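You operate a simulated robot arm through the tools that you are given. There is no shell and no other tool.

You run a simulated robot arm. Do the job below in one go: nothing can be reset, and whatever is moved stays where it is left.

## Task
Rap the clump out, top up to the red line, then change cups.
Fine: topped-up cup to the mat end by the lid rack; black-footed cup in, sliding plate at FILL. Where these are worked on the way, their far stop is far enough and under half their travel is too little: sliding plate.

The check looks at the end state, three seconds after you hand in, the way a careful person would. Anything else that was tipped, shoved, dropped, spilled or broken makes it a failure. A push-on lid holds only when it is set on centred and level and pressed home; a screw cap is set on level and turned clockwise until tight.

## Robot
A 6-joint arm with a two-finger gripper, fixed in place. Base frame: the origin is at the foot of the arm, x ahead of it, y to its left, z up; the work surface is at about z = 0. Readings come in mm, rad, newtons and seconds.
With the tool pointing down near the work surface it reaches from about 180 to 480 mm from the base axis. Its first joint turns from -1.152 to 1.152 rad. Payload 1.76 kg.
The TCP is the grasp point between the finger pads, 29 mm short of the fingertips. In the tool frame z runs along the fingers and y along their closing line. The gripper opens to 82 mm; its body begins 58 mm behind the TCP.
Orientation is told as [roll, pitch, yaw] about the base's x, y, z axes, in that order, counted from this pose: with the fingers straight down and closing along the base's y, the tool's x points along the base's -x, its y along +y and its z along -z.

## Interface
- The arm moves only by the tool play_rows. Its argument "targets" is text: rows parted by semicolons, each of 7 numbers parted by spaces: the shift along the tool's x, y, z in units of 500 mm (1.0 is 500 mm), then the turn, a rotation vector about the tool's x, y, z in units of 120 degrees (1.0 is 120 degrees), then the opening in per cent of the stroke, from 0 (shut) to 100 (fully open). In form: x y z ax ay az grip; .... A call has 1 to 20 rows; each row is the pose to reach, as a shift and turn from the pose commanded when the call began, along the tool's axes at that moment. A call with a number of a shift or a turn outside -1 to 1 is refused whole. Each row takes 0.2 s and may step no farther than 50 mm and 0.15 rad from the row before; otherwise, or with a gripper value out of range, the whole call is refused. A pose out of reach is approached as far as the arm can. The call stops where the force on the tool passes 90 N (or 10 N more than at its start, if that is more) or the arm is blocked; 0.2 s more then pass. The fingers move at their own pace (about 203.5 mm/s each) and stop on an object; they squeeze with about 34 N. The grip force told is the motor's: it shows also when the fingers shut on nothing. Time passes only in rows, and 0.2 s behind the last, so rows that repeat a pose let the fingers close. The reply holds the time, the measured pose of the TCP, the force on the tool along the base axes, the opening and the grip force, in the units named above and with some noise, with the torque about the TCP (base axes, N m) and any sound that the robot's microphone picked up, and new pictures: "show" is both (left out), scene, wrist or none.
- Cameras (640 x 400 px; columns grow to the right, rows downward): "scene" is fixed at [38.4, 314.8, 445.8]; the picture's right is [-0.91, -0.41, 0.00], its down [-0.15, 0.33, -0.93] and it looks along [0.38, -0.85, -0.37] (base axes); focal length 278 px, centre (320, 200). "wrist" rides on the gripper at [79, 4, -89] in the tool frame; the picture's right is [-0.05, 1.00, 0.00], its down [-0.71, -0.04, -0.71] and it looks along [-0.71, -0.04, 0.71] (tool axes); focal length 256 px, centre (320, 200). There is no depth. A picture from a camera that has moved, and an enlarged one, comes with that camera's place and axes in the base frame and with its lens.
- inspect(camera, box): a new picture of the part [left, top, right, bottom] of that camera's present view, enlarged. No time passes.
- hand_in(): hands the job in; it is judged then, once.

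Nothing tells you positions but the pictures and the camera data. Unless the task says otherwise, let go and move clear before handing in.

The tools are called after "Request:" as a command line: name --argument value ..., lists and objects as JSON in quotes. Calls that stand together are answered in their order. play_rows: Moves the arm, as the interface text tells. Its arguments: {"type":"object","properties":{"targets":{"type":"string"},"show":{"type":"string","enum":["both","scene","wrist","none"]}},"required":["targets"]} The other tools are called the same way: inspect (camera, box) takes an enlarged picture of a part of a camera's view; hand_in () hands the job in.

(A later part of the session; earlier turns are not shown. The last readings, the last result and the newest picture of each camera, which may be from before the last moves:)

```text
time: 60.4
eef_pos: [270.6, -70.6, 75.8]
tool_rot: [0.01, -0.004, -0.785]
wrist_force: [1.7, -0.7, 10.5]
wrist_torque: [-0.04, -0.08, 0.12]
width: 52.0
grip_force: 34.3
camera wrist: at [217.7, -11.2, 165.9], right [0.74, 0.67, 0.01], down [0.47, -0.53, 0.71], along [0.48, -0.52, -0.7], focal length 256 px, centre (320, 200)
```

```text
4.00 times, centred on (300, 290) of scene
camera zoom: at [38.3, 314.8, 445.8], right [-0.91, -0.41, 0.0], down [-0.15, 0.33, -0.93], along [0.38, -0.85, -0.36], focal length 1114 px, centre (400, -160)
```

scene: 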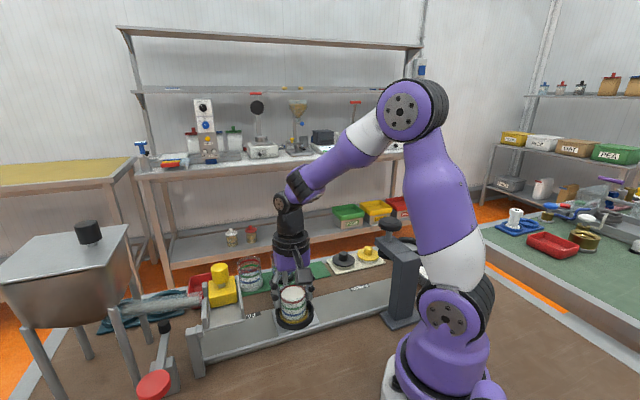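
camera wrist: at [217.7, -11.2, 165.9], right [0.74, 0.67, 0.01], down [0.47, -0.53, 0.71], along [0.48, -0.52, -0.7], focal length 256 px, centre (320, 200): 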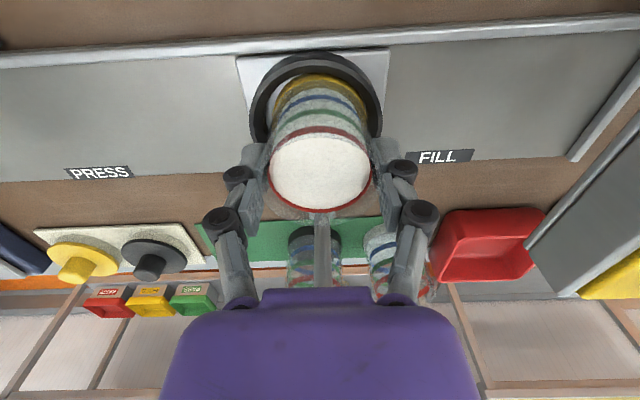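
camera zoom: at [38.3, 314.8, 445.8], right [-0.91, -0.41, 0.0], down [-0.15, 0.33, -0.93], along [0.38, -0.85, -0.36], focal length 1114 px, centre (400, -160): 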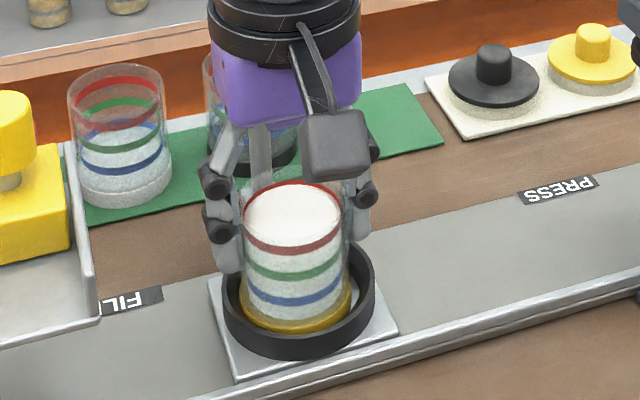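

The cup is firmly gripped (52 mm wide). I'll lift it slowly straight out of the holder.

Request:
play_rows --targets "0 0 -0.006 0 0 0 0; 0 0 -0.02 0 0 0 0; 0 0 -0.04 0 0 0 0; 0 0 -0.065 0 0 0 0; 0 0 -0.09 0 0 0 0; 0 0 -0.115 0 0 0 0; 0 0 -0.14 0 0 0 0; 0 0 -0.16 0 0 0 0; 0 0 -0.17 0 0 0 0; 0 0 -0.17 0 0 0 0" --show "both"

Request:
inspect --camera "scene" --box '[230, 180, 370, 340]'

```text
time: 62.6
eef_pos: [272.1, -68.3, 161.0]
tool_rot: [0.006, -0.003, -0.786]
wrist_force: [-0.7, 0.0, -1.7]
wrist_torque: [-0.03, 0.01, -0.02]
width: 51.3
grip_force: 34.0
camera wrist: at [217.6, -10.6, 251.3], right [0.74, 0.67, 0.01], down [0.47, -0.53, 0.71], along [0.48, -0.52, -0.71], focal length 256 px, centre (320, 200)
```

scene: 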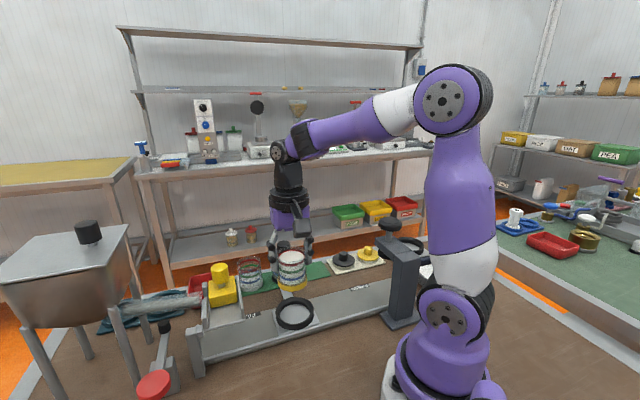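
wrist: 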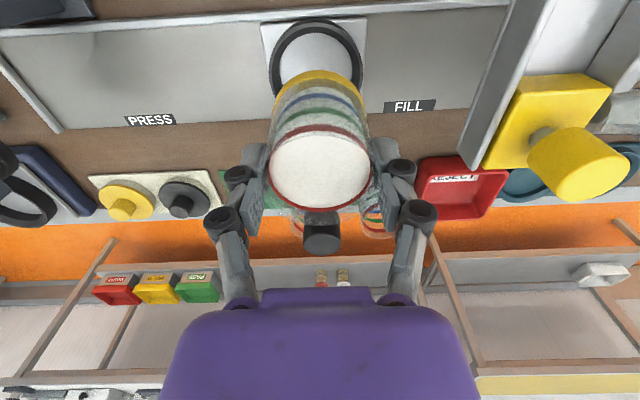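

```text
2.50 times, centred on (300, 260) of scene
camera zoom: at [38.4, 314.8, 445.8], right [-0.91, -0.41, 0.0], down [-0.15, 0.33, -0.93], along [0.38, -0.85, -0.37], focal length 696 px, centre (370, 50)
```

zoom: 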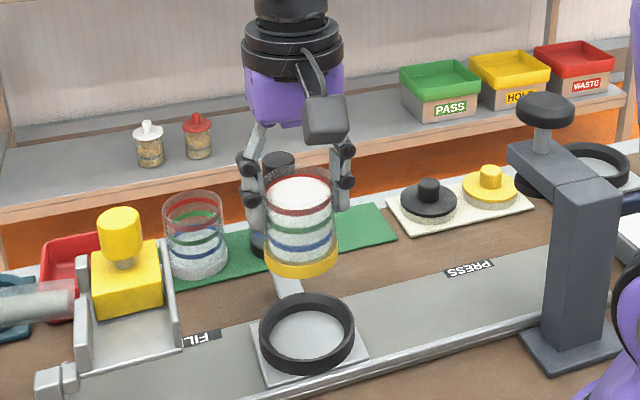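

The filled cup is held upright and clear. I'll carry it around the handle knob on the press side, then out over the mat's rack end near (309, -238).

Request:
play_rows --targets "-0.006 -0.03 -0.01 0 0 0 0; -0.016 -0.07 -0.01 0 0 0 0; -0.028 -0.11 -0.01 0 0 0 0; -0.05 -0.135 -0.01 0 0 0 0; -0.1 -0.15 -0.01 0 0 0 0; -0.15 -0.16 -0.01 0 0 0 0; -0.2 -0.172 -0.01 0 0 0 0; -0.25 -0.182 -0.01 0 0 0 0; -0.28 -0.187 -0.01 0 0 0 0; -0.293 -0.188 -0.01 0 0 0 0; -0.293 -0.188 -0.01 0 0 0 0" --show "both"

Request:
inspect --camera "scene" --box '[230, 180, 430, 320]'

```text
time: 65.0
eef_pos: [306.0, -239.3, 166.0]
tool_rot: [0.006, -0.003, -0.785]
wrist_force: [0.0, 0.5, -0.7]
wrist_torque: [-0.03, 0.03, 0.0]
width: 50.9
grip_force: 33.9
camera wrist: at [252.8, -180.6, 256.0], right [0.74, 0.67, 0.01], down [0.47, -0.53, 0.71], along [0.48, -0.52, -0.71], focal length 256 px, centre (320, 200)
```

scene: 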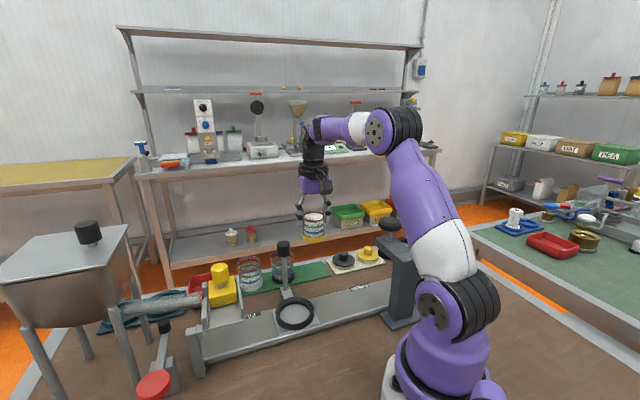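
wrist: 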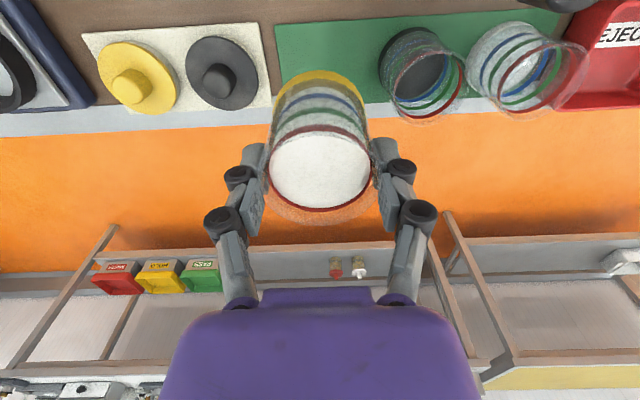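

```text
2.86 times, centred on (330, 250) of scene
camera zoom: at [38.4, 314.8, 445.8], right [-0.91, -0.41, 0.0], down [-0.15, 0.33, -0.93], along [0.38, -0.85, -0.37], focal length 796 px, centre (291, 57)
```

zoom: 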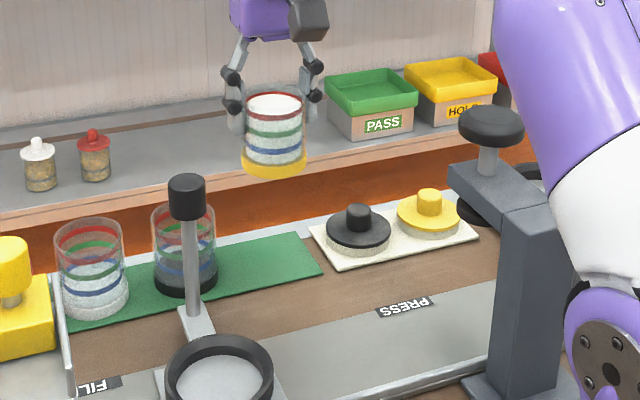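

The mat's rack end spot is centred near (310, -237), and the mat's edges clear the cup all round. I'll shift a few millimetres and lower most of the way.

Request:
play_rows --targets "-0.003 0.01 0.02 0 0 0 0; -0.003 0.01 0.05 0 0 0 0; -0.003 0.01 0.08 0 0 0 0; -0.003 0.01 0.11 0 0 0 0; -0.003 0.01 0.14 0 0 0 0; -0.003 0.01 0.165 0 0 0 0; -0.003 0.01 0.18 0 0 0 0; -0.003 0.01 0.185 0 0 0 0; -0.003 0.01 0.185 0 0 0 0" --show "both"

Request:
inspect --camera "scene" --box '[260, 200, 400, 300]'

Request:
inspect --camera "wrist" --box '[200, 20, 520, 240]'

```text
time: 67.0
eef_pos: [312.7, -237.1, 73.3]
tool_rot: [0.008, -0.002, -0.785]
wrist_force: [-0.3, -0.3, -0.8]
wrist_torque: [0.03, 0.0, -0.05]
width: 50.8
grip_force: 34.1
camera wrist: at [258.6, -178.8, 162.9], right [0.74, 0.67, 0.01], down [0.47, -0.53, 0.71], along [0.48, -0.52, -0.71], focal length 256 px, centre (320, 200)
```

scene: 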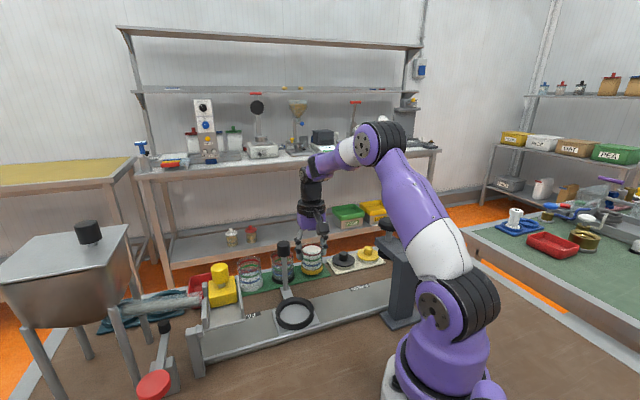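
wrist: 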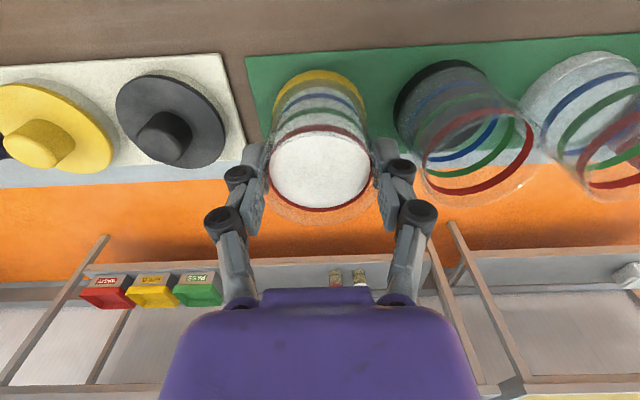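

```text
4.00 times, centred on (330, 250) of scene
camera zoom: at [38.4, 314.8, 445.8], right [-0.91, -0.41, 0.0], down [-0.15, 0.33, -0.93], along [0.38, -0.85, -0.37], focal length 1114 px, centre (280, 0)
```

zoom: 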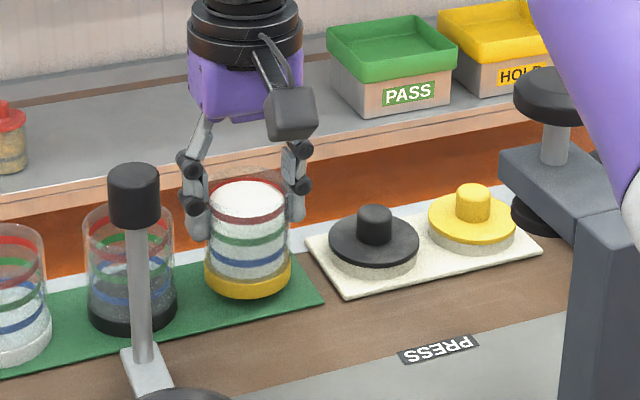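

```text
1.82 times, centred on (360, 130) of wrist
camera zoom: at [258.6, -178.8, 162.9], right [0.74, 0.67, 0.01], down [0.47, -0.53, 0.71], along [0.48, -0.52, -0.71], focal length 465 px, centre (247, 327)
```

zoom: 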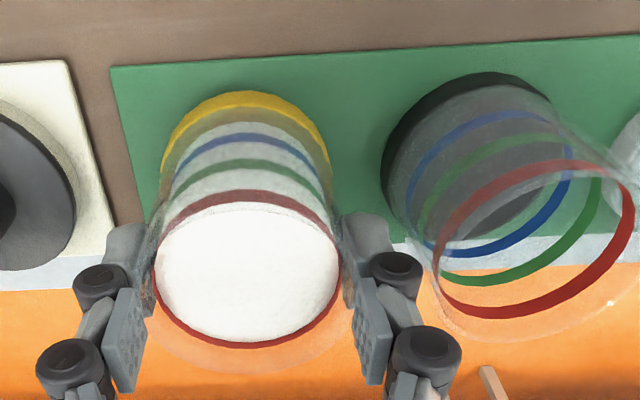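

The cup hovers just above the mat, well inside its edges. I'll lower in small steps until it touches.

Request:
play_rows --targets "0 0 0.005 0 0 0 0; 0 0 0.01 0 0 0 0; 0 0 0.01 0 0 0 0" --show "none"

```text
time: 67.8
eef_pos: [311.7, -237.3, 67.8]
tool_rot: [0.009, -0.001, -0.787]
wrist_force: [-0.6, -0.9, 0.1]
wrist_torque: [0.01, 0.01, 0.0]
width: 51.2
grip_force: 33.8
```

Request:
play_rows --targets "0 0 0.003 0 0 0 0; 0 0 0.006 0 0 0 0; 0 0 0.006 0 0 0 0" --show "scene"

Request:
inspect --camera "scene" --box '[280, 230, 360, 290]'

```text
time: 68.6
eef_pos: [312.9, -236.5, 65.5]
tool_rot: [0.01, -0.003, -0.786]
wrist_force: [0.8, -0.8, -1.1]
wrist_torque: [0.02, -0.01, 0.04]
width: 51.0
grip_force: 34.2
```

scene: 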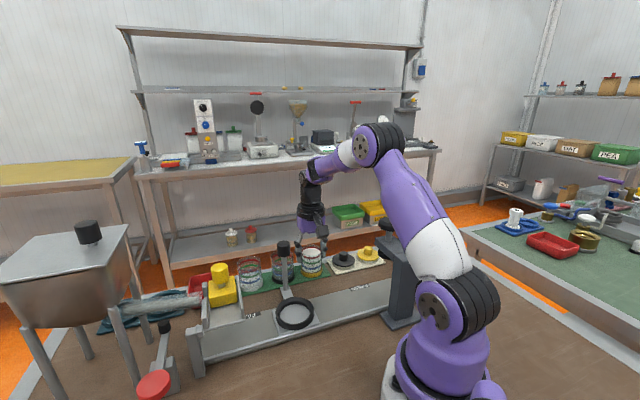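

```text
6.67 times, centred on (320, 260) of scene
camera zoom: at [38.4, 314.8, 445.8], right [-0.91, -0.41, 0.0], down [-0.15, 0.33, -0.93], along [0.38, -0.85, -0.37], focal length 1856 px, centre (320, -200)
```

zoom: 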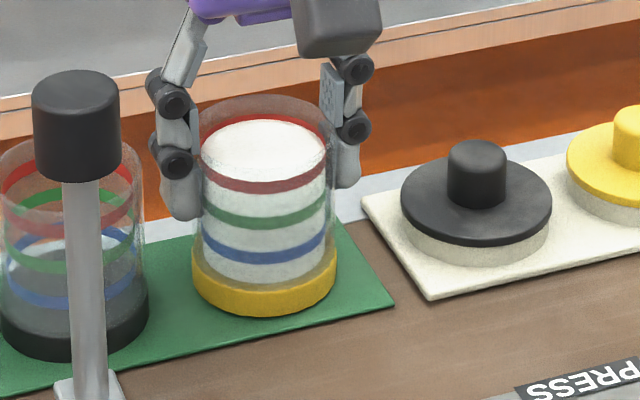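

Request:
play_rows --targets "0 0 0.002 0 0 0 0; 0 0 0.004 0 0 0 0; 0 0 0.004 0 0 0 0" --show "none"

Request:
play_rows --targets "0 0 0.002 0 0 0 0; 0 0 0.004 0 0 0 0; 0 0 0.004 0 0 0 0" --show "none"

```text
time: 69.4
eef_pos: [312.5, -236.9, 64.0]
tool_rot: [0.006, -0.001, -0.786]
wrist_force: [0.4, -0.4, -1.3]
wrist_torque: [0.02, 0.0, 0.0]
width: 51.0
grip_force: 33.3
```

```text
time: 70.2
eef_pos: [312.6, -236.5, 61.9]
tool_rot: [0.008, -0.003, -0.783]
wrist_force: [-6.0, 9.3, 20.8]
wrist_torque: [0.22, 0.25, 0.03]
width: 51.1
grip_force: 34.2
```

Touchdown at z of about 62 (force 21 N). I'll relieve a little and open the fingers gradually.

Request:
play_rows --targets "0 0 -0.001 0 0 0 0; 0 0 -0.001 0 0 0 66; 0 0 -0.001 0 0 0 75; 0 0 -0.001 0 0 0 88; 0 0 -0.001 0 0 0 100; 0 0 -0.001 0 0 0 100" --show "both"

Request:
inspect --camera "scene" --box '[270, 220, 370, 300]'

Request:
inspect --camera "wrist" --box '[200, 20, 520, 240]'

```text
time: 71.6
eef_pos: [313.3, -237.6, 62.9]
tool_rot: [0.006, -0.001, -0.785]
wrist_force: [-0.4, 0.0, 0.1]
wrist_torque: [-0.01, -0.03, 0.04]
width: 81.9
grip_force: 0.0
camera wrist: at [259.3, -178.5, 152.8], right [0.74, 0.67, 0.01], down [0.47, -0.53, 0.71], along [0.48, -0.52, -0.71], focal length 256 px, centre (320, 200)
```

scene: 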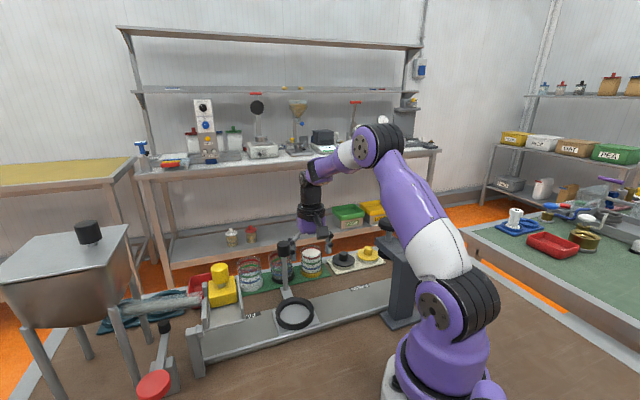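
wrist: 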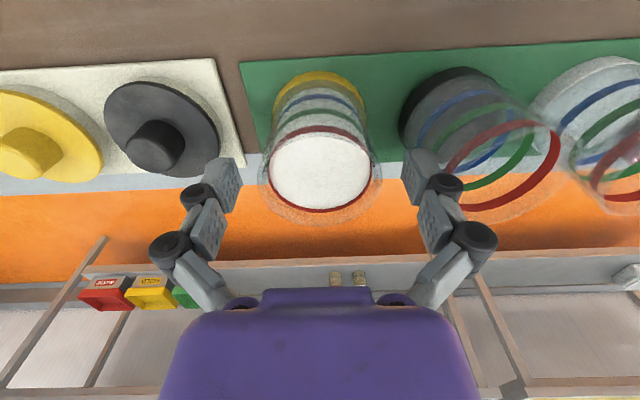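

```text
5.00 times, centred on (320, 260) of scene
camera zoom: at [38.4, 314.8, 445.8], right [-0.91, -0.41, 0.0], down [-0.15, 0.33, -0.93], along [0.38, -0.85, -0.37], focal length 1392 px, centre (320, -100)
```

zoom: 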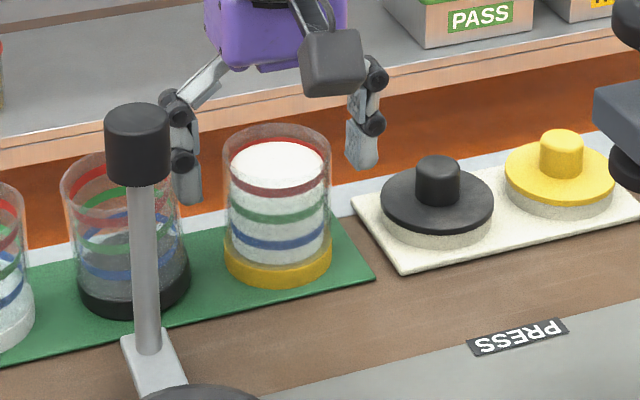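

```text
1.82 times, centred on (360, 130) of wrist
camera zoom: at [259.3, -178.5, 152.8], right [0.74, 0.67, 0.01], down [0.47, -0.53, 0.71], along [0.48, -0.52, -0.71], focal length 465 px, centre (247, 327)
```

zoom: 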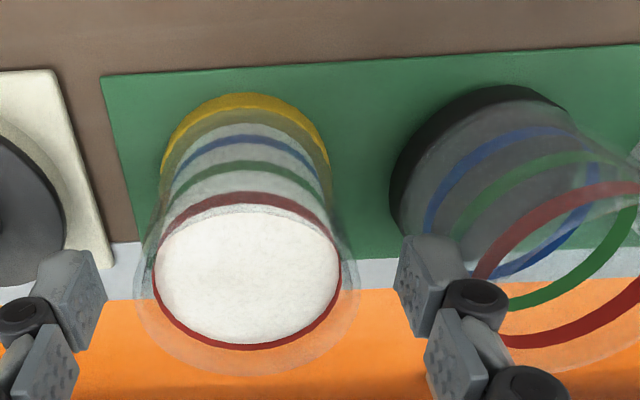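

The filled cup stands free on the mat's end. The finger next to the black-footed cup is close, so I'll narrow the fingers slightly before rising straight up.

Request:
play_rows --targets "0 0 0 0 0 0 84; 0 0 0 0 0 0 84; 0 0 -0.03 0 0 0 84; 0 0 -0.07 0 0 0 84; 0 0 -0.12 0 0 0 84; 0 0 -0.17 0 0 0 84; 0 0 -0.2 0 0 0 84" --show "both"

Request:
inspect --camera "wrist" --box '[230, 0, 550, 200]'

Request:
inspect --camera "scene" --box '[230, 220, 370, 340]'

```text
time: 73.2
eef_pos: [312.1, -236.6, 162.8]
tool_rot: [0.006, -0.001, -0.785]
wrist_force: [0.6, 0.4, 0.1]
wrist_torque: [0.0, -0.02, 0.01]
width: 69.0
grip_force: 0.0
camera wrist: at [258.9, -179.6, 252.8], right [0.74, 0.67, 0.01], down [0.47, -0.53, 0.71], along [0.48, -0.52, -0.71], focal length 256 px, centre (320, 200)
```

scene: 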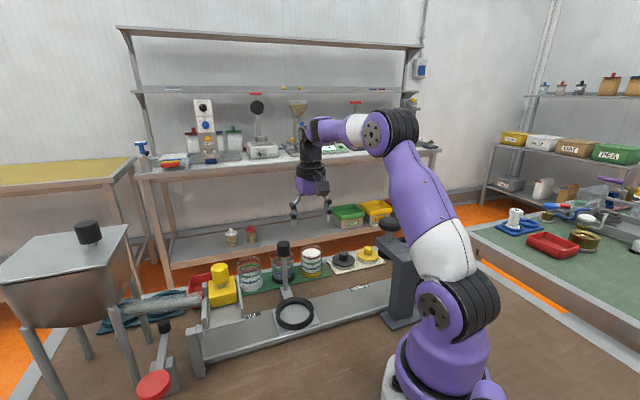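
wrist: 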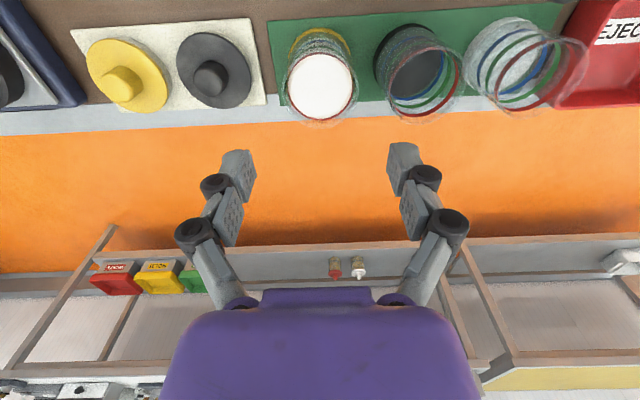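

```text
2.00 times, centred on (390, 100) of wrist
camera zoom: at [258.9, -179.6, 252.8], right [0.74, 0.67, 0.01], down [0.47, -0.53, 0.71], along [0.48, -0.52, -0.71], focal length 512 px, centre (180, 400)
```

zoom: 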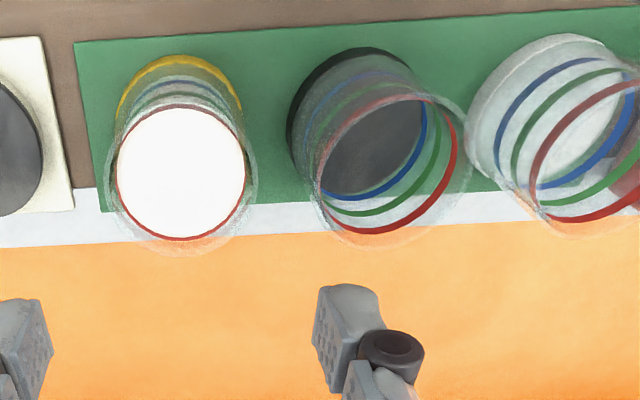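

```text
3.33 times, centred on (300, 280) of scene
camera zoom: at [38.4, 314.8, 445.8], right [-0.91, -0.41, 0.0], down [-0.15, 0.33, -0.93], along [0.38, -0.85, -0.37], focal length 928 px, centre (387, -67)
```

zoom: 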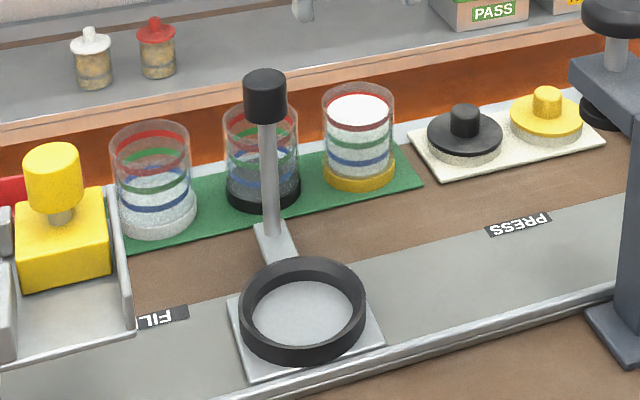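

The topped-up cup stands at the rack end of the mat. The plate's handle would be right under my wrist camera when I reach for the black-footed cup, so I'll first slide the plate further toward the press side.

Request:
play_rows --targets "0 0 -0.035 0 0 0 75; 0.03 0.035 -0.035 0 0 0 70; 0.065 0.08 -0.035 0 0 0 70; 0.1 0.125 -0.035 0 0 0 70; 0.139 0.175 -0.035 0 0 0 70; 0.139 0.175 -0.03 0 0 0 70" --show "wrist"

Request:
inspect --camera "wrist" --box '[220, 40, 420, 220]'

```text
time: 74.6
eef_pos: [323.2, -127.0, 179.0]
tool_rot: [0.008, -0.002, -0.784]
wrist_force: [0.4, 0.3, -0.3]
wrist_torque: [-0.04, -0.03, 0.03]
width: 57.3
grip_force: 0.2
camera wrist: at [270.3, -68.2, 267.7], right [0.74, 0.67, 0.01], down [0.47, -0.53, 0.71], along [0.48, -0.52, -0.71], focal length 256 px, centre (320, 200)
```

wrist: 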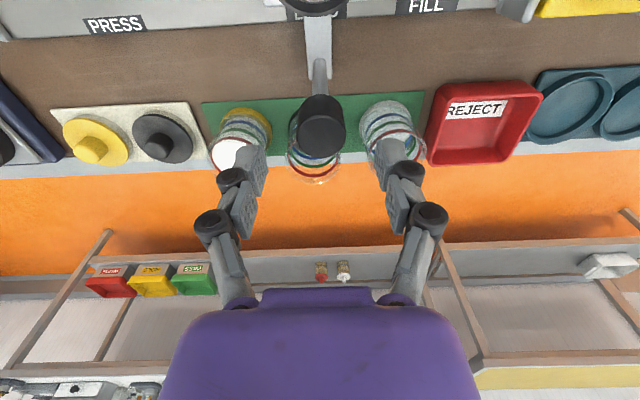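

```text
2.22 times, centred on (320, 130) of wrist
camera zoom: at [270.3, -68.2, 267.7], right [0.74, 0.67, 0.01], down [0.47, -0.53, 0.71], along [0.48, -0.52, -0.71], focal length 569 px, centre (320, 356)
```

zoom: 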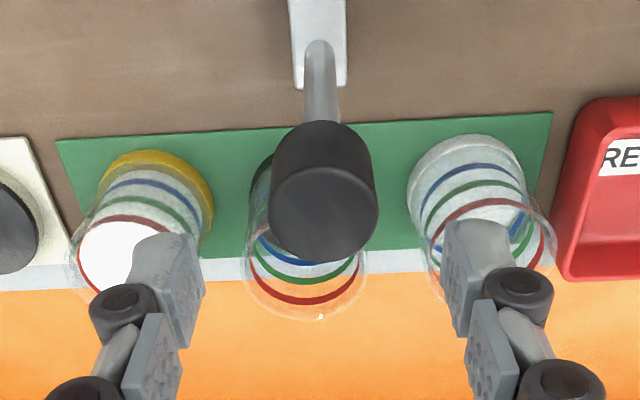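

Request:
play_rows --targets "0 0.004 0.03 0 0 0 70; 0 0.004 0.06 0 0 0 70; 0 0.004 0.09 0 0 0 70; 0 0.004 0.114 0 0 0 70; 0 0.004 0.114 0 0 0 70; 0 0.004 0.114 0 0 0 0; 0 0.004 0.114 0 0 0 0; 0 0.004 0.114 0 0 0 0" --show "wrist"

```text
time: 76.4
eef_pos: [326.0, -123.9, 119.9]
tool_rot: [0.008, -0.004, -0.786]
wrist_force: [-3.9, 4.5, 15.3]
wrist_torque: [-0.35, -0.34, 0.06]
width: 26.5
grip_force: 36.4
camera wrist: at [272.6, -66.0, 209.7], right [0.74, 0.67, 0.01], down [0.47, -0.53, 0.71], along [0.48, -0.52, -0.7], focal length 256 px, centre (320, 200)
```

wrist: 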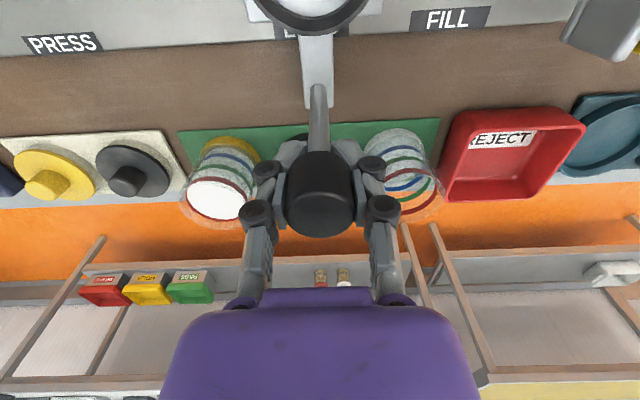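

Gripped again. I'll drag the plate 70 mm toward the press side, release and rise.

Request:
play_rows --targets "0 -0.01 0 0 0 0 0; 0 -0.03 0 0 0 0 0; 0 -0.06 0 0 0 0 0; 0 -0.09 0 0 0 0 0; 0 -0.12 0 0 0 0 0; 0 -0.135 0 0 0 0 0; 0 -0.14 0 0 0 0 0; 0 -0.14 0 0 0 0 70; 0 -0.14 0 0 0 0 70; 0 -0.14 -0.04 0 0 0 70; 0 -0.14 -0.08 0 0 0 75; 0 -0.14 -0.115 0 0 0 75; 0 -0.14 -0.115 0 0 0 75" --show "both"

Request:
inspect --camera "scene" --box '[230, 220, 430, 340]'

```text
time: 79.2
eef_pos: [277.8, -174.3, 178.9]
tool_rot: [0.006, -0.002, -0.786]
wrist_force: [0.5, 0.7, -0.1]
wrist_torque: [0.01, 0.0, 0.0]
width: 61.3
grip_force: 0.1
camera wrist: at [224.5, -115.7, 268.4], right [0.74, 0.67, 0.01], down [0.47, -0.53, 0.71], along [0.48, -0.52, -0.71], focal length 256 px, centre (320, 200)
```

scene: 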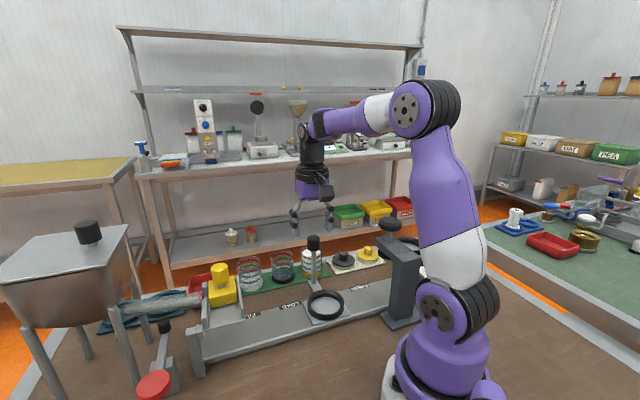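
wrist: 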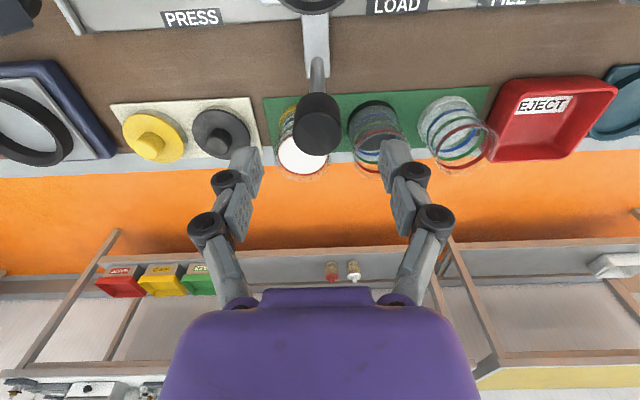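

```text
3.20 times, centred on (330, 280) of scene
camera zoom: at [38.4, 314.8, 445.8], right [-0.91, -0.41, 0.0], down [-0.15, 0.33, -0.93], along [0.38, -0.85, -0.37], focal length 891 px, centre (288, -56)
```

zoom: 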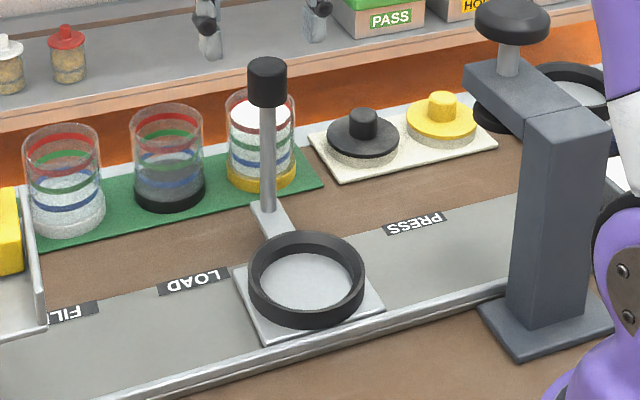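

The plate is at about 200 mm and the handle is out of the way. Now I'll move above the black-footed cup near (367, -186).

Request:
play_rows --targets "-0.036 0.028 0 0 0 0 85; -0.072 0.055 0 0 0 0 85; -0.108 0.083 0 0 0 0 85; -0.1434 0.1104 0 0 0 0 85; -0.1434 0.1104 0.05 0 0 0 85; -0.1434 0.1104 0.05 0 0 0 85" --show "wrist"

Request:
inspect --camera "wrist" --box '[180, 0, 480, 200]'

```text
time: 80.6
eef_pos: [365.7, -186.3, 154.5]
tool_rot: [0.008, -0.002, -0.786]
wrist_force: [0.8, -0.2, 0.3]
wrist_torque: [0.0, -0.01, -0.05]
width: 69.8
grip_force: 0.0
camera wrist: at [312.0, -128.0, 244.3], right [0.74, 0.67, 0.01], down [0.47, -0.53, 0.71], along [0.48, -0.52, -0.71], focal length 256 px, centre (320, 200)
```

wrist: 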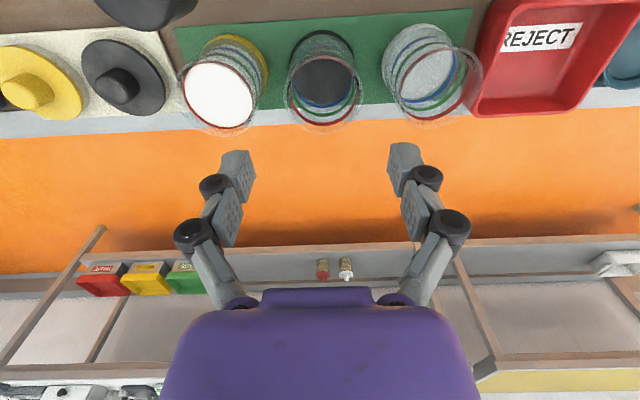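

```text
2.00 times, centred on (330, 100) of wrist
camera zoom: at [312.0, -128.0, 244.3], right [0.74, 0.67, 0.01], down [0.47, -0.53, 0.71], along [0.48, -0.52, -0.71], focal length 512 px, centre (300, 400)
```

zoom: 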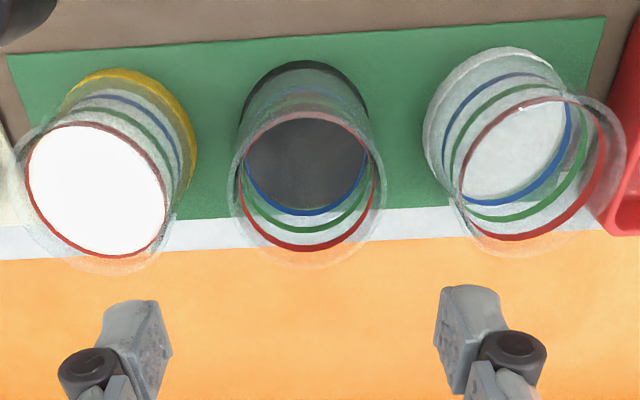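

The black-footed cup's axis is about 3.5 mm along the track and 1 mm out from my tool axis. I'll correct, narrow the fingers to fit between the neighbouring cups, and lower.

Request:
play_rows --targets "-0.002 0.007 0 0 0 0 78; -0.002 0.007 0.03 0 0 0 78; -0.002 0.007 0.06 0 0 0 78; -0.002 0.007 0.09 0 0 0 78; -0.002 0.007 0.11 0 0 0 78; -0.002 0.007 0.11 0 0 0 78" --show "both"

Request:
inspect --camera "wrist" --box '[180, 20, 480, 220]'

Request:
inspect --camera "scene" --box '[220, 200, 350, 300]'

```text
time: 82.0
eef_pos: [371.3, -184.6, 99.9]
tool_rot: [0.007, -0.001, -0.786]
wrist_force: [0.7, 0.5, -0.8]
wrist_torque: [0.0, 0.02, 0.0]
width: 63.9
grip_force: 0.1
camera wrist: at [317.6, -126.9, 189.0], right [0.74, 0.67, 0.01], down [0.47, -0.53, 0.71], along [0.48, -0.52, -0.71], focal length 256 px, centre (320, 200)
```

scene: 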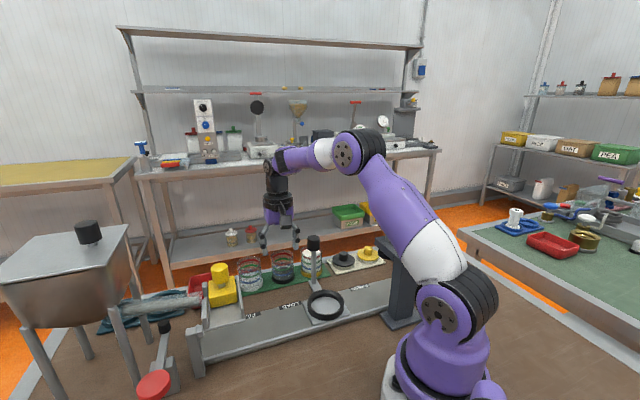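
wrist: 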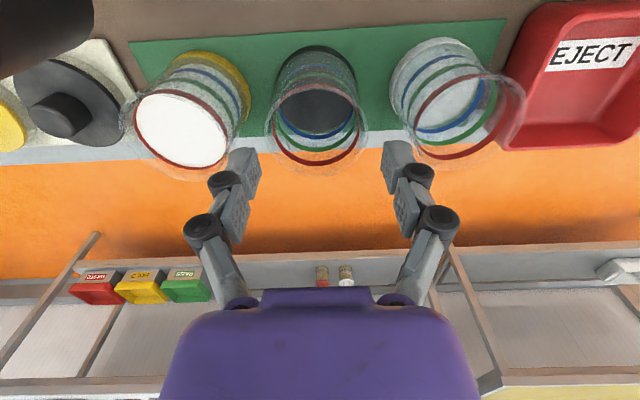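

```text
2.00 times, centred on (330, 120) of wrist
camera zoom: at [317.6, -126.9, 189.0], right [0.74, 0.67, 0.01], down [0.47, -0.53, 0.71], along [0.48, -0.52, -0.71], focal length 512 px, centre (300, 360)
```

zoom: 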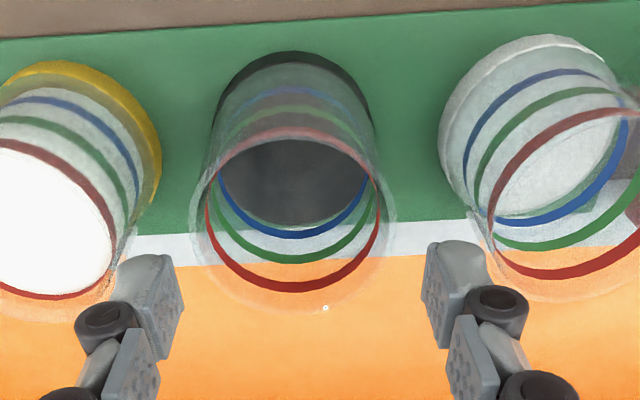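

```text
4.00 times, centred on (285, 250) of scene
camera zoom: at [38.4, 314.8, 445.8], right [-0.91, -0.41, 0.0], down [-0.15, 0.33, -0.93], along [0.38, -0.85, -0.37], focal length 1114 px, centre (460, 0)
```

zoom: 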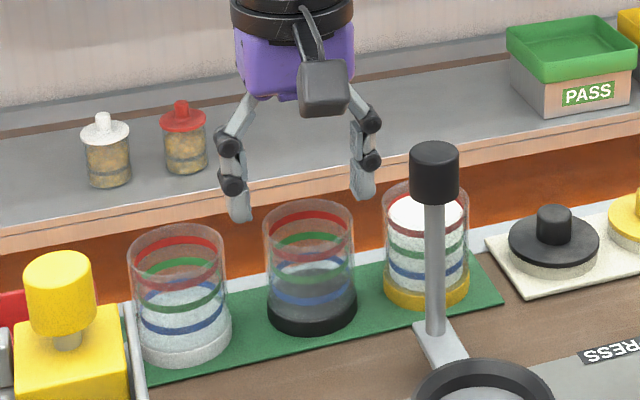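

Nearly centred. I'll correct about 2 mm back along the track and lower around the cup's upper part.

Request:
play_rows --targets "0 -0.0044 0.01 0 0 0 78; 0 -0.0044 0.03 0 0 0 78; 0 -0.0044 0.05 0 0 0 78; 0 -0.0044 0.064 0 0 0 78; 0 -0.0044 0.064 0 0 0 78" --show "both"

Request:
inspect --camera "wrist" --box '[180, 40, 480, 240]'

Request:
inspect --camera "scene" --box '[220, 220, 350, 310]'

```text
time: 83.2
eef_pos: [368.1, -184.6, 65.9]
tool_rot: [0.008, -0.002, -0.783]
wrist_force: [0.4, -0.3, 0.8]
wrist_torque: [-0.04, 0.02, 0.0]
width: 64.0
grip_force: 0.0
camera wrist: at [314.8, -127.0, 156.1], right [0.74, 0.67, 0.01], down [0.47, -0.53, 0.71], along [0.48, -0.52, -0.71], focal length 256 px, centre (320, 200)
```

scene: 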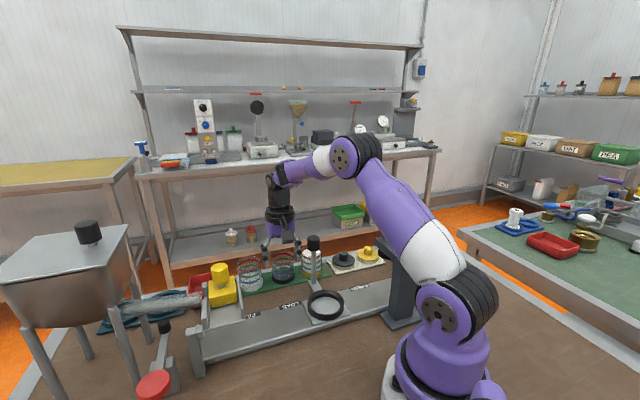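
wrist: 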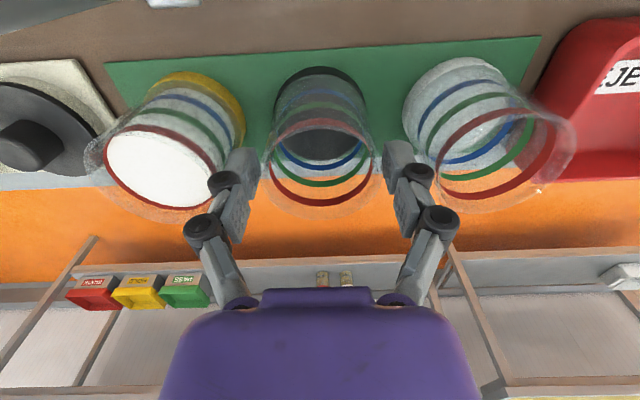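

```text
2.00 times, centred on (330, 140) of wrist
camera zoom: at [314.8, -127.0, 156.1], right [0.74, 0.67, 0.01], down [0.47, -0.53, 0.71], along [0.48, -0.52, -0.71], focal length 512 px, centre (300, 320)
```

zoom: 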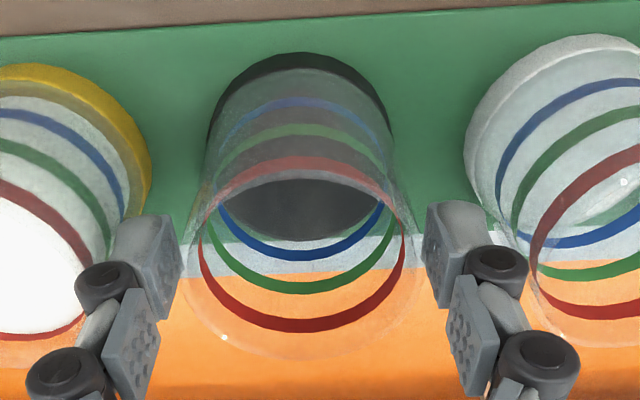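

```text
4.44 times, centred on (285, 265) of scene
camera zoom: at [38.4, 314.8, 445.8], right [-0.91, -0.41, 0.0], down [-0.15, 0.33, -0.93], along [0.38, -0.85, -0.37], focal length 1238 px, centre (476, -89)
```

zoom: 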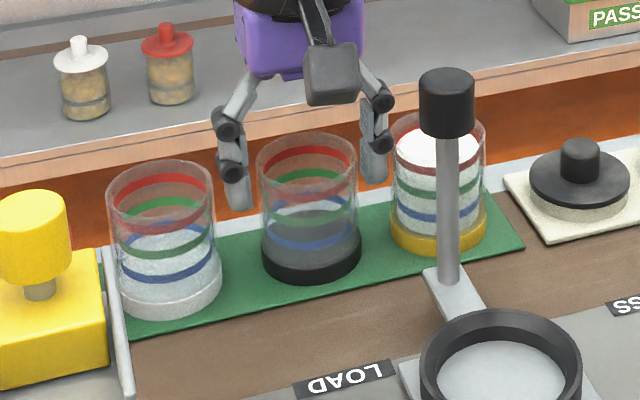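

Well centred between the fingers with clearance to both neighbours. Closing on the black-footed cup.

Request:
play_rows --targets "0 0 0 0 0 0 50; 0 0 0 0 0 0 0; 0 0 0 0 0 0 0" --show "wrist"

```text
time: 84.0
eef_pos: [369.7, -186.4, 67.2]
tool_rot: [0.006, -0.004, -0.785]
wrist_force: [-1.4, -0.4, 12.1]
wrist_torque: [-0.2, 0.29, -0.12]
width: 53.4
grip_force: 34.4
camera wrist: at [314.9, -127.2, 156.7], right [0.74, 0.67, 0.01], down [0.47, -0.53, 0.71], along [0.48, -0.52, -0.7], focal length 256 px, centre (320, 200)
```

wrist: 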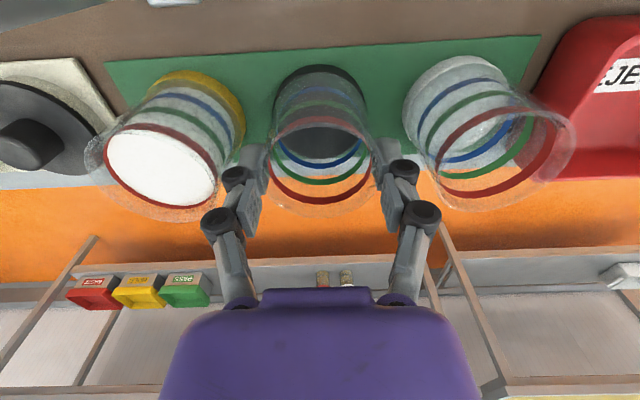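

The black-footed cup is gripped. I'll lift it and carry it around the handle on the FILL side to above the holder ring near (222, -120).

Request:
play_rows --targets "0 0 -0.006 0 0 0 0; 0 0 -0.03 0 0 0 0; 0 0 -0.07 0 0 0 0; 0 0 -0.11 0 0 0 0; 0 0 -0.15 0 0 0 0; 0 0 -0.186 0 0 0 0; 0.04 0.008 -0.186 0 0 0 0; 0.1 0.018 -0.186 0 0 0 0; 0.16 0.028 -0.19 0 0 0 0; 0.206 0.03 -0.2 0 0 0 0; 0.235 -0.01 -0.2 0 0 0 0; 0.265 -0.055 -0.2 0 0 0 0; 0.29 -0.095 -0.2 0 0 0 0; 0.302 -0.115 -0.2 0 0 0 0; 0.302 -0.115 -0.2 0 0 0 0" --show "both"

Request:
inspect --camera "wrist" --box '[200, 0, 440, 200]'

Request:
inspect --camera "scene" --box '[230, 180, 430, 340]'

```text
time: 87.2
eef_pos: [221.0, -120.5, 165.4]
tool_rot: [0.008, 0.0, -0.786]
wrist_force: [-0.5, 0.0, 0.5]
wrist_torque: [-0.03, 0.01, 0.0]
width: 51.9
grip_force: 34.2
camera wrist: at [168.4, -62.3, 255.7], right [0.74, 0.67, 0.01], down [0.47, -0.53, 0.71], along [0.48, -0.52, -0.71], focal length 256 px, centre (320, 200)
```

scene: 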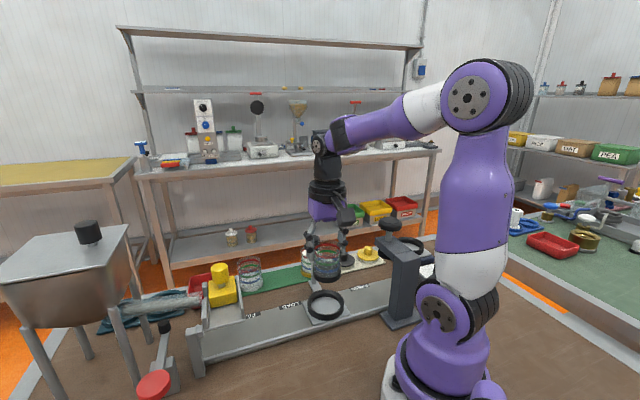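
wrist: 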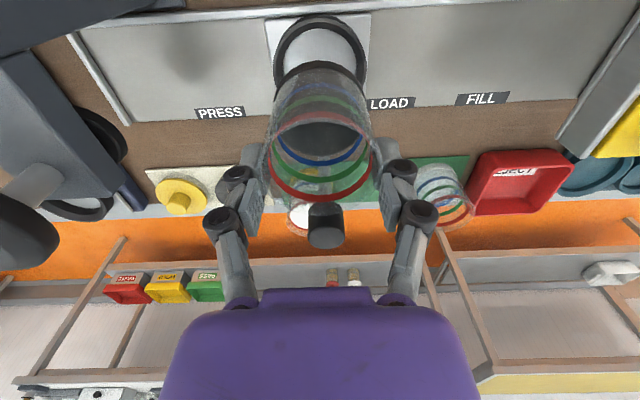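

```text
2.00 times, centred on (320, 100) of wrist
camera zoom: at [168.4, -62.3, 255.7], right [0.74, 0.67, 0.01], down [0.47, -0.53, 0.71], along [0.48, -0.52, -0.71], focal length 512 px, centre (320, 400)
```

zoom: 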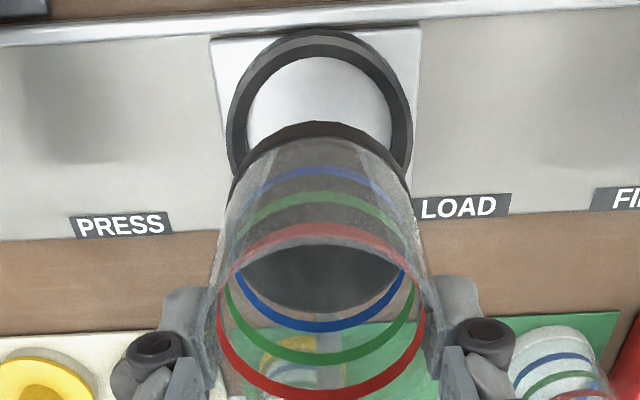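

```text
2.50 times, centred on (330, 260) of scene
camera zoom: at [38.3, 314.8, 445.8], right [-0.91, -0.41, 0.0], down [-0.15, 0.33, -0.93], along [0.38, -0.85, -0.37], focal length 696 px, centre (295, 50)
```

zoom: 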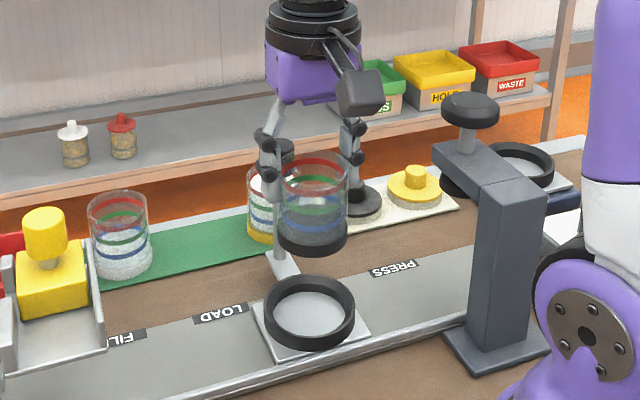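

The cup hangs almost exactly over the holder ring. I'll lower it to just above the ring and check the alignment again.

Request:
play_rows --targets "0 0 0.02 0 0 0 0; 0 0 0.045 0 0 0 0; 0 0 0.07 0 0 0 0; 0 0 0.09 0 0 0 0; 0 0 0.1 0 0 0 0; 0 0 0.1 0 0 0 0" --show "both"

Request:
inspect --camera "wrist" --box '[230, 20, 410, 160]'

Request:
inspect --camera "scene" --box '[280, 240, 370, 330]'

```text
time: 88.6
eef_pos: [219.2, -120.4, 115.8]
tool_rot: [0.006, -0.001, -0.787]
wrist_force: [0.6, 0.2, -0.7]
wrist_torque: [0.0, 0.0, 0.05]
width: 52.2
grip_force: 34.1
camera wrist: at [166.8, -61.7, 205.3], right [0.74, 0.67, 0.01], down [0.47, -0.53, 0.71], along [0.48, -0.52, -0.71], focal length 256 px, centre (320, 200)
```

scene: 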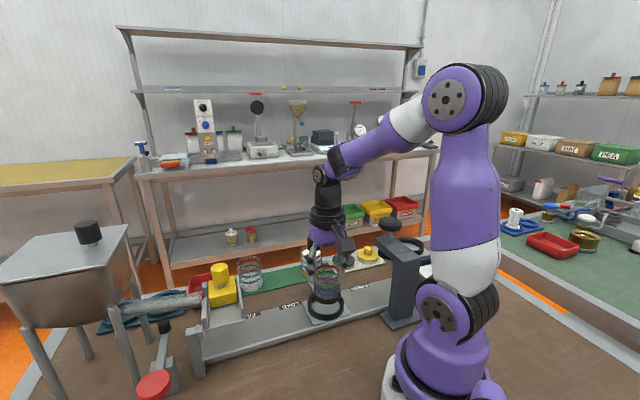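
wrist: 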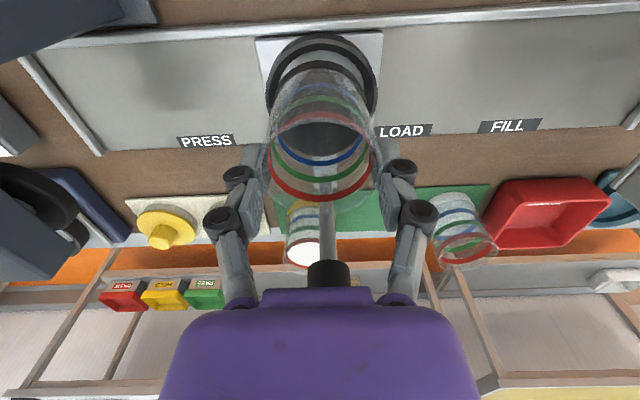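

```text
2.86 times, centred on (320, 90) of wrist
camera zoom: at [166.8, -61.7, 205.3], right [0.74, 0.67, 0.01], down [0.47, -0.53, 0.71], along [0.48, -0.52, -0.71], focal length 731 px, centre (320, 514)
```

zoom: 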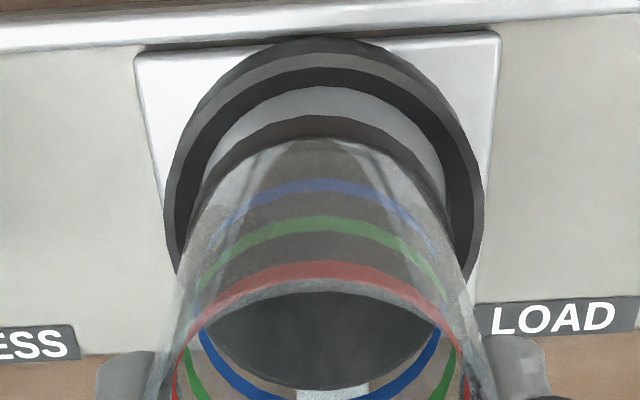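

```text
4.44 times, centred on (325, 285) of scene
camera zoom: at [38.4, 314.8, 445.8], right [-0.91, -0.41, 0.0], down [-0.15, 0.33, -0.93], along [0.38, -0.85, -0.37], focal length 1238 px, centre (298, -178)
```

zoom: 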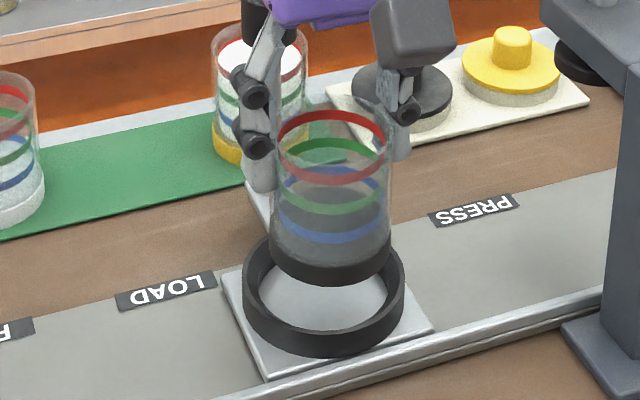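

Ring and cup line up within about 1 mm. I'll nudge 1.5 mm along the track and lower into the holder.

Request:
play_rows --targets "0 0.003 0.005 0 0 0 0; 0 0.003 0.02 0 0 0 0; 0 0.003 0.035 0 0 0 0; 0 0.003 0.05 0 0 0 0; 0 0.003 0.06 0 0 0 0; 0 0.003 0.06 0 0 0 0" --show "both"

Request:
inspect --camera "wrist" --box '[230, 30, 410, 170]'

Request:
inspect --camera "scene" --box '[280, 250, 370, 340]'

```text
time: 90.0
eef_pos: [223.5, -118.3, 87.0]
tool_rot: [0.009, -0.007, -0.784]
wrist_force: [9.4, -7.5, 2.1]
wrist_torque: [-0.42, -0.5, -0.06]
width: 51.8
grip_force: 34.2
camera wrist: at [169.0, -60.3, 176.0], right [0.74, 0.67, 0.01], down [0.47, -0.53, 0.71], along [0.48, -0.53, -0.7], focal length 256 px, centre (320, 200)
```

scene: 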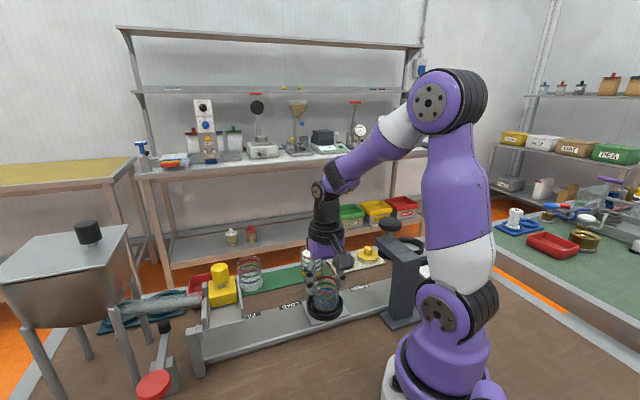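
wrist: 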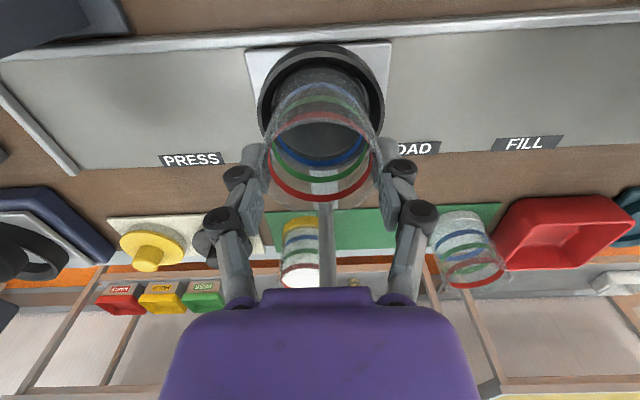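

```text
2.86 times, centred on (320, 100) of wrist
camera zoom: at [169.0, -60.3, 176.0], right [0.74, 0.67, 0.01], down [0.47, -0.53, 0.71], along [0.48, -0.53, -0.7], focal length 731 px, centre (320, 486)
```

zoom: 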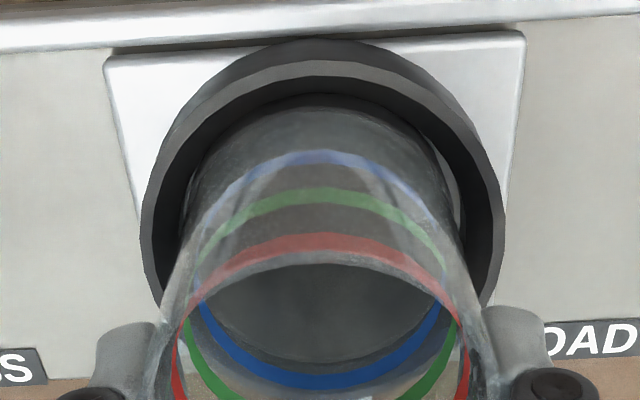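

```text
4.44 times, centred on (325, 295) of scene
camera zoom: at [38.4, 314.8, 445.8], right [-0.91, -0.41, 0.0], down [-0.15, 0.33, -0.93], along [0.38, -0.85, -0.36], focal length 1238 px, centre (298, -222)
```

zoom: 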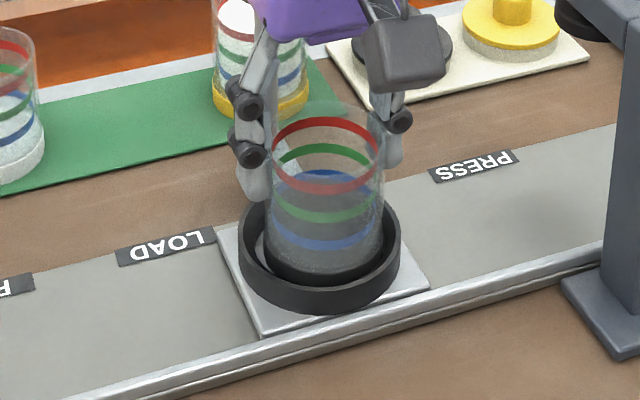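

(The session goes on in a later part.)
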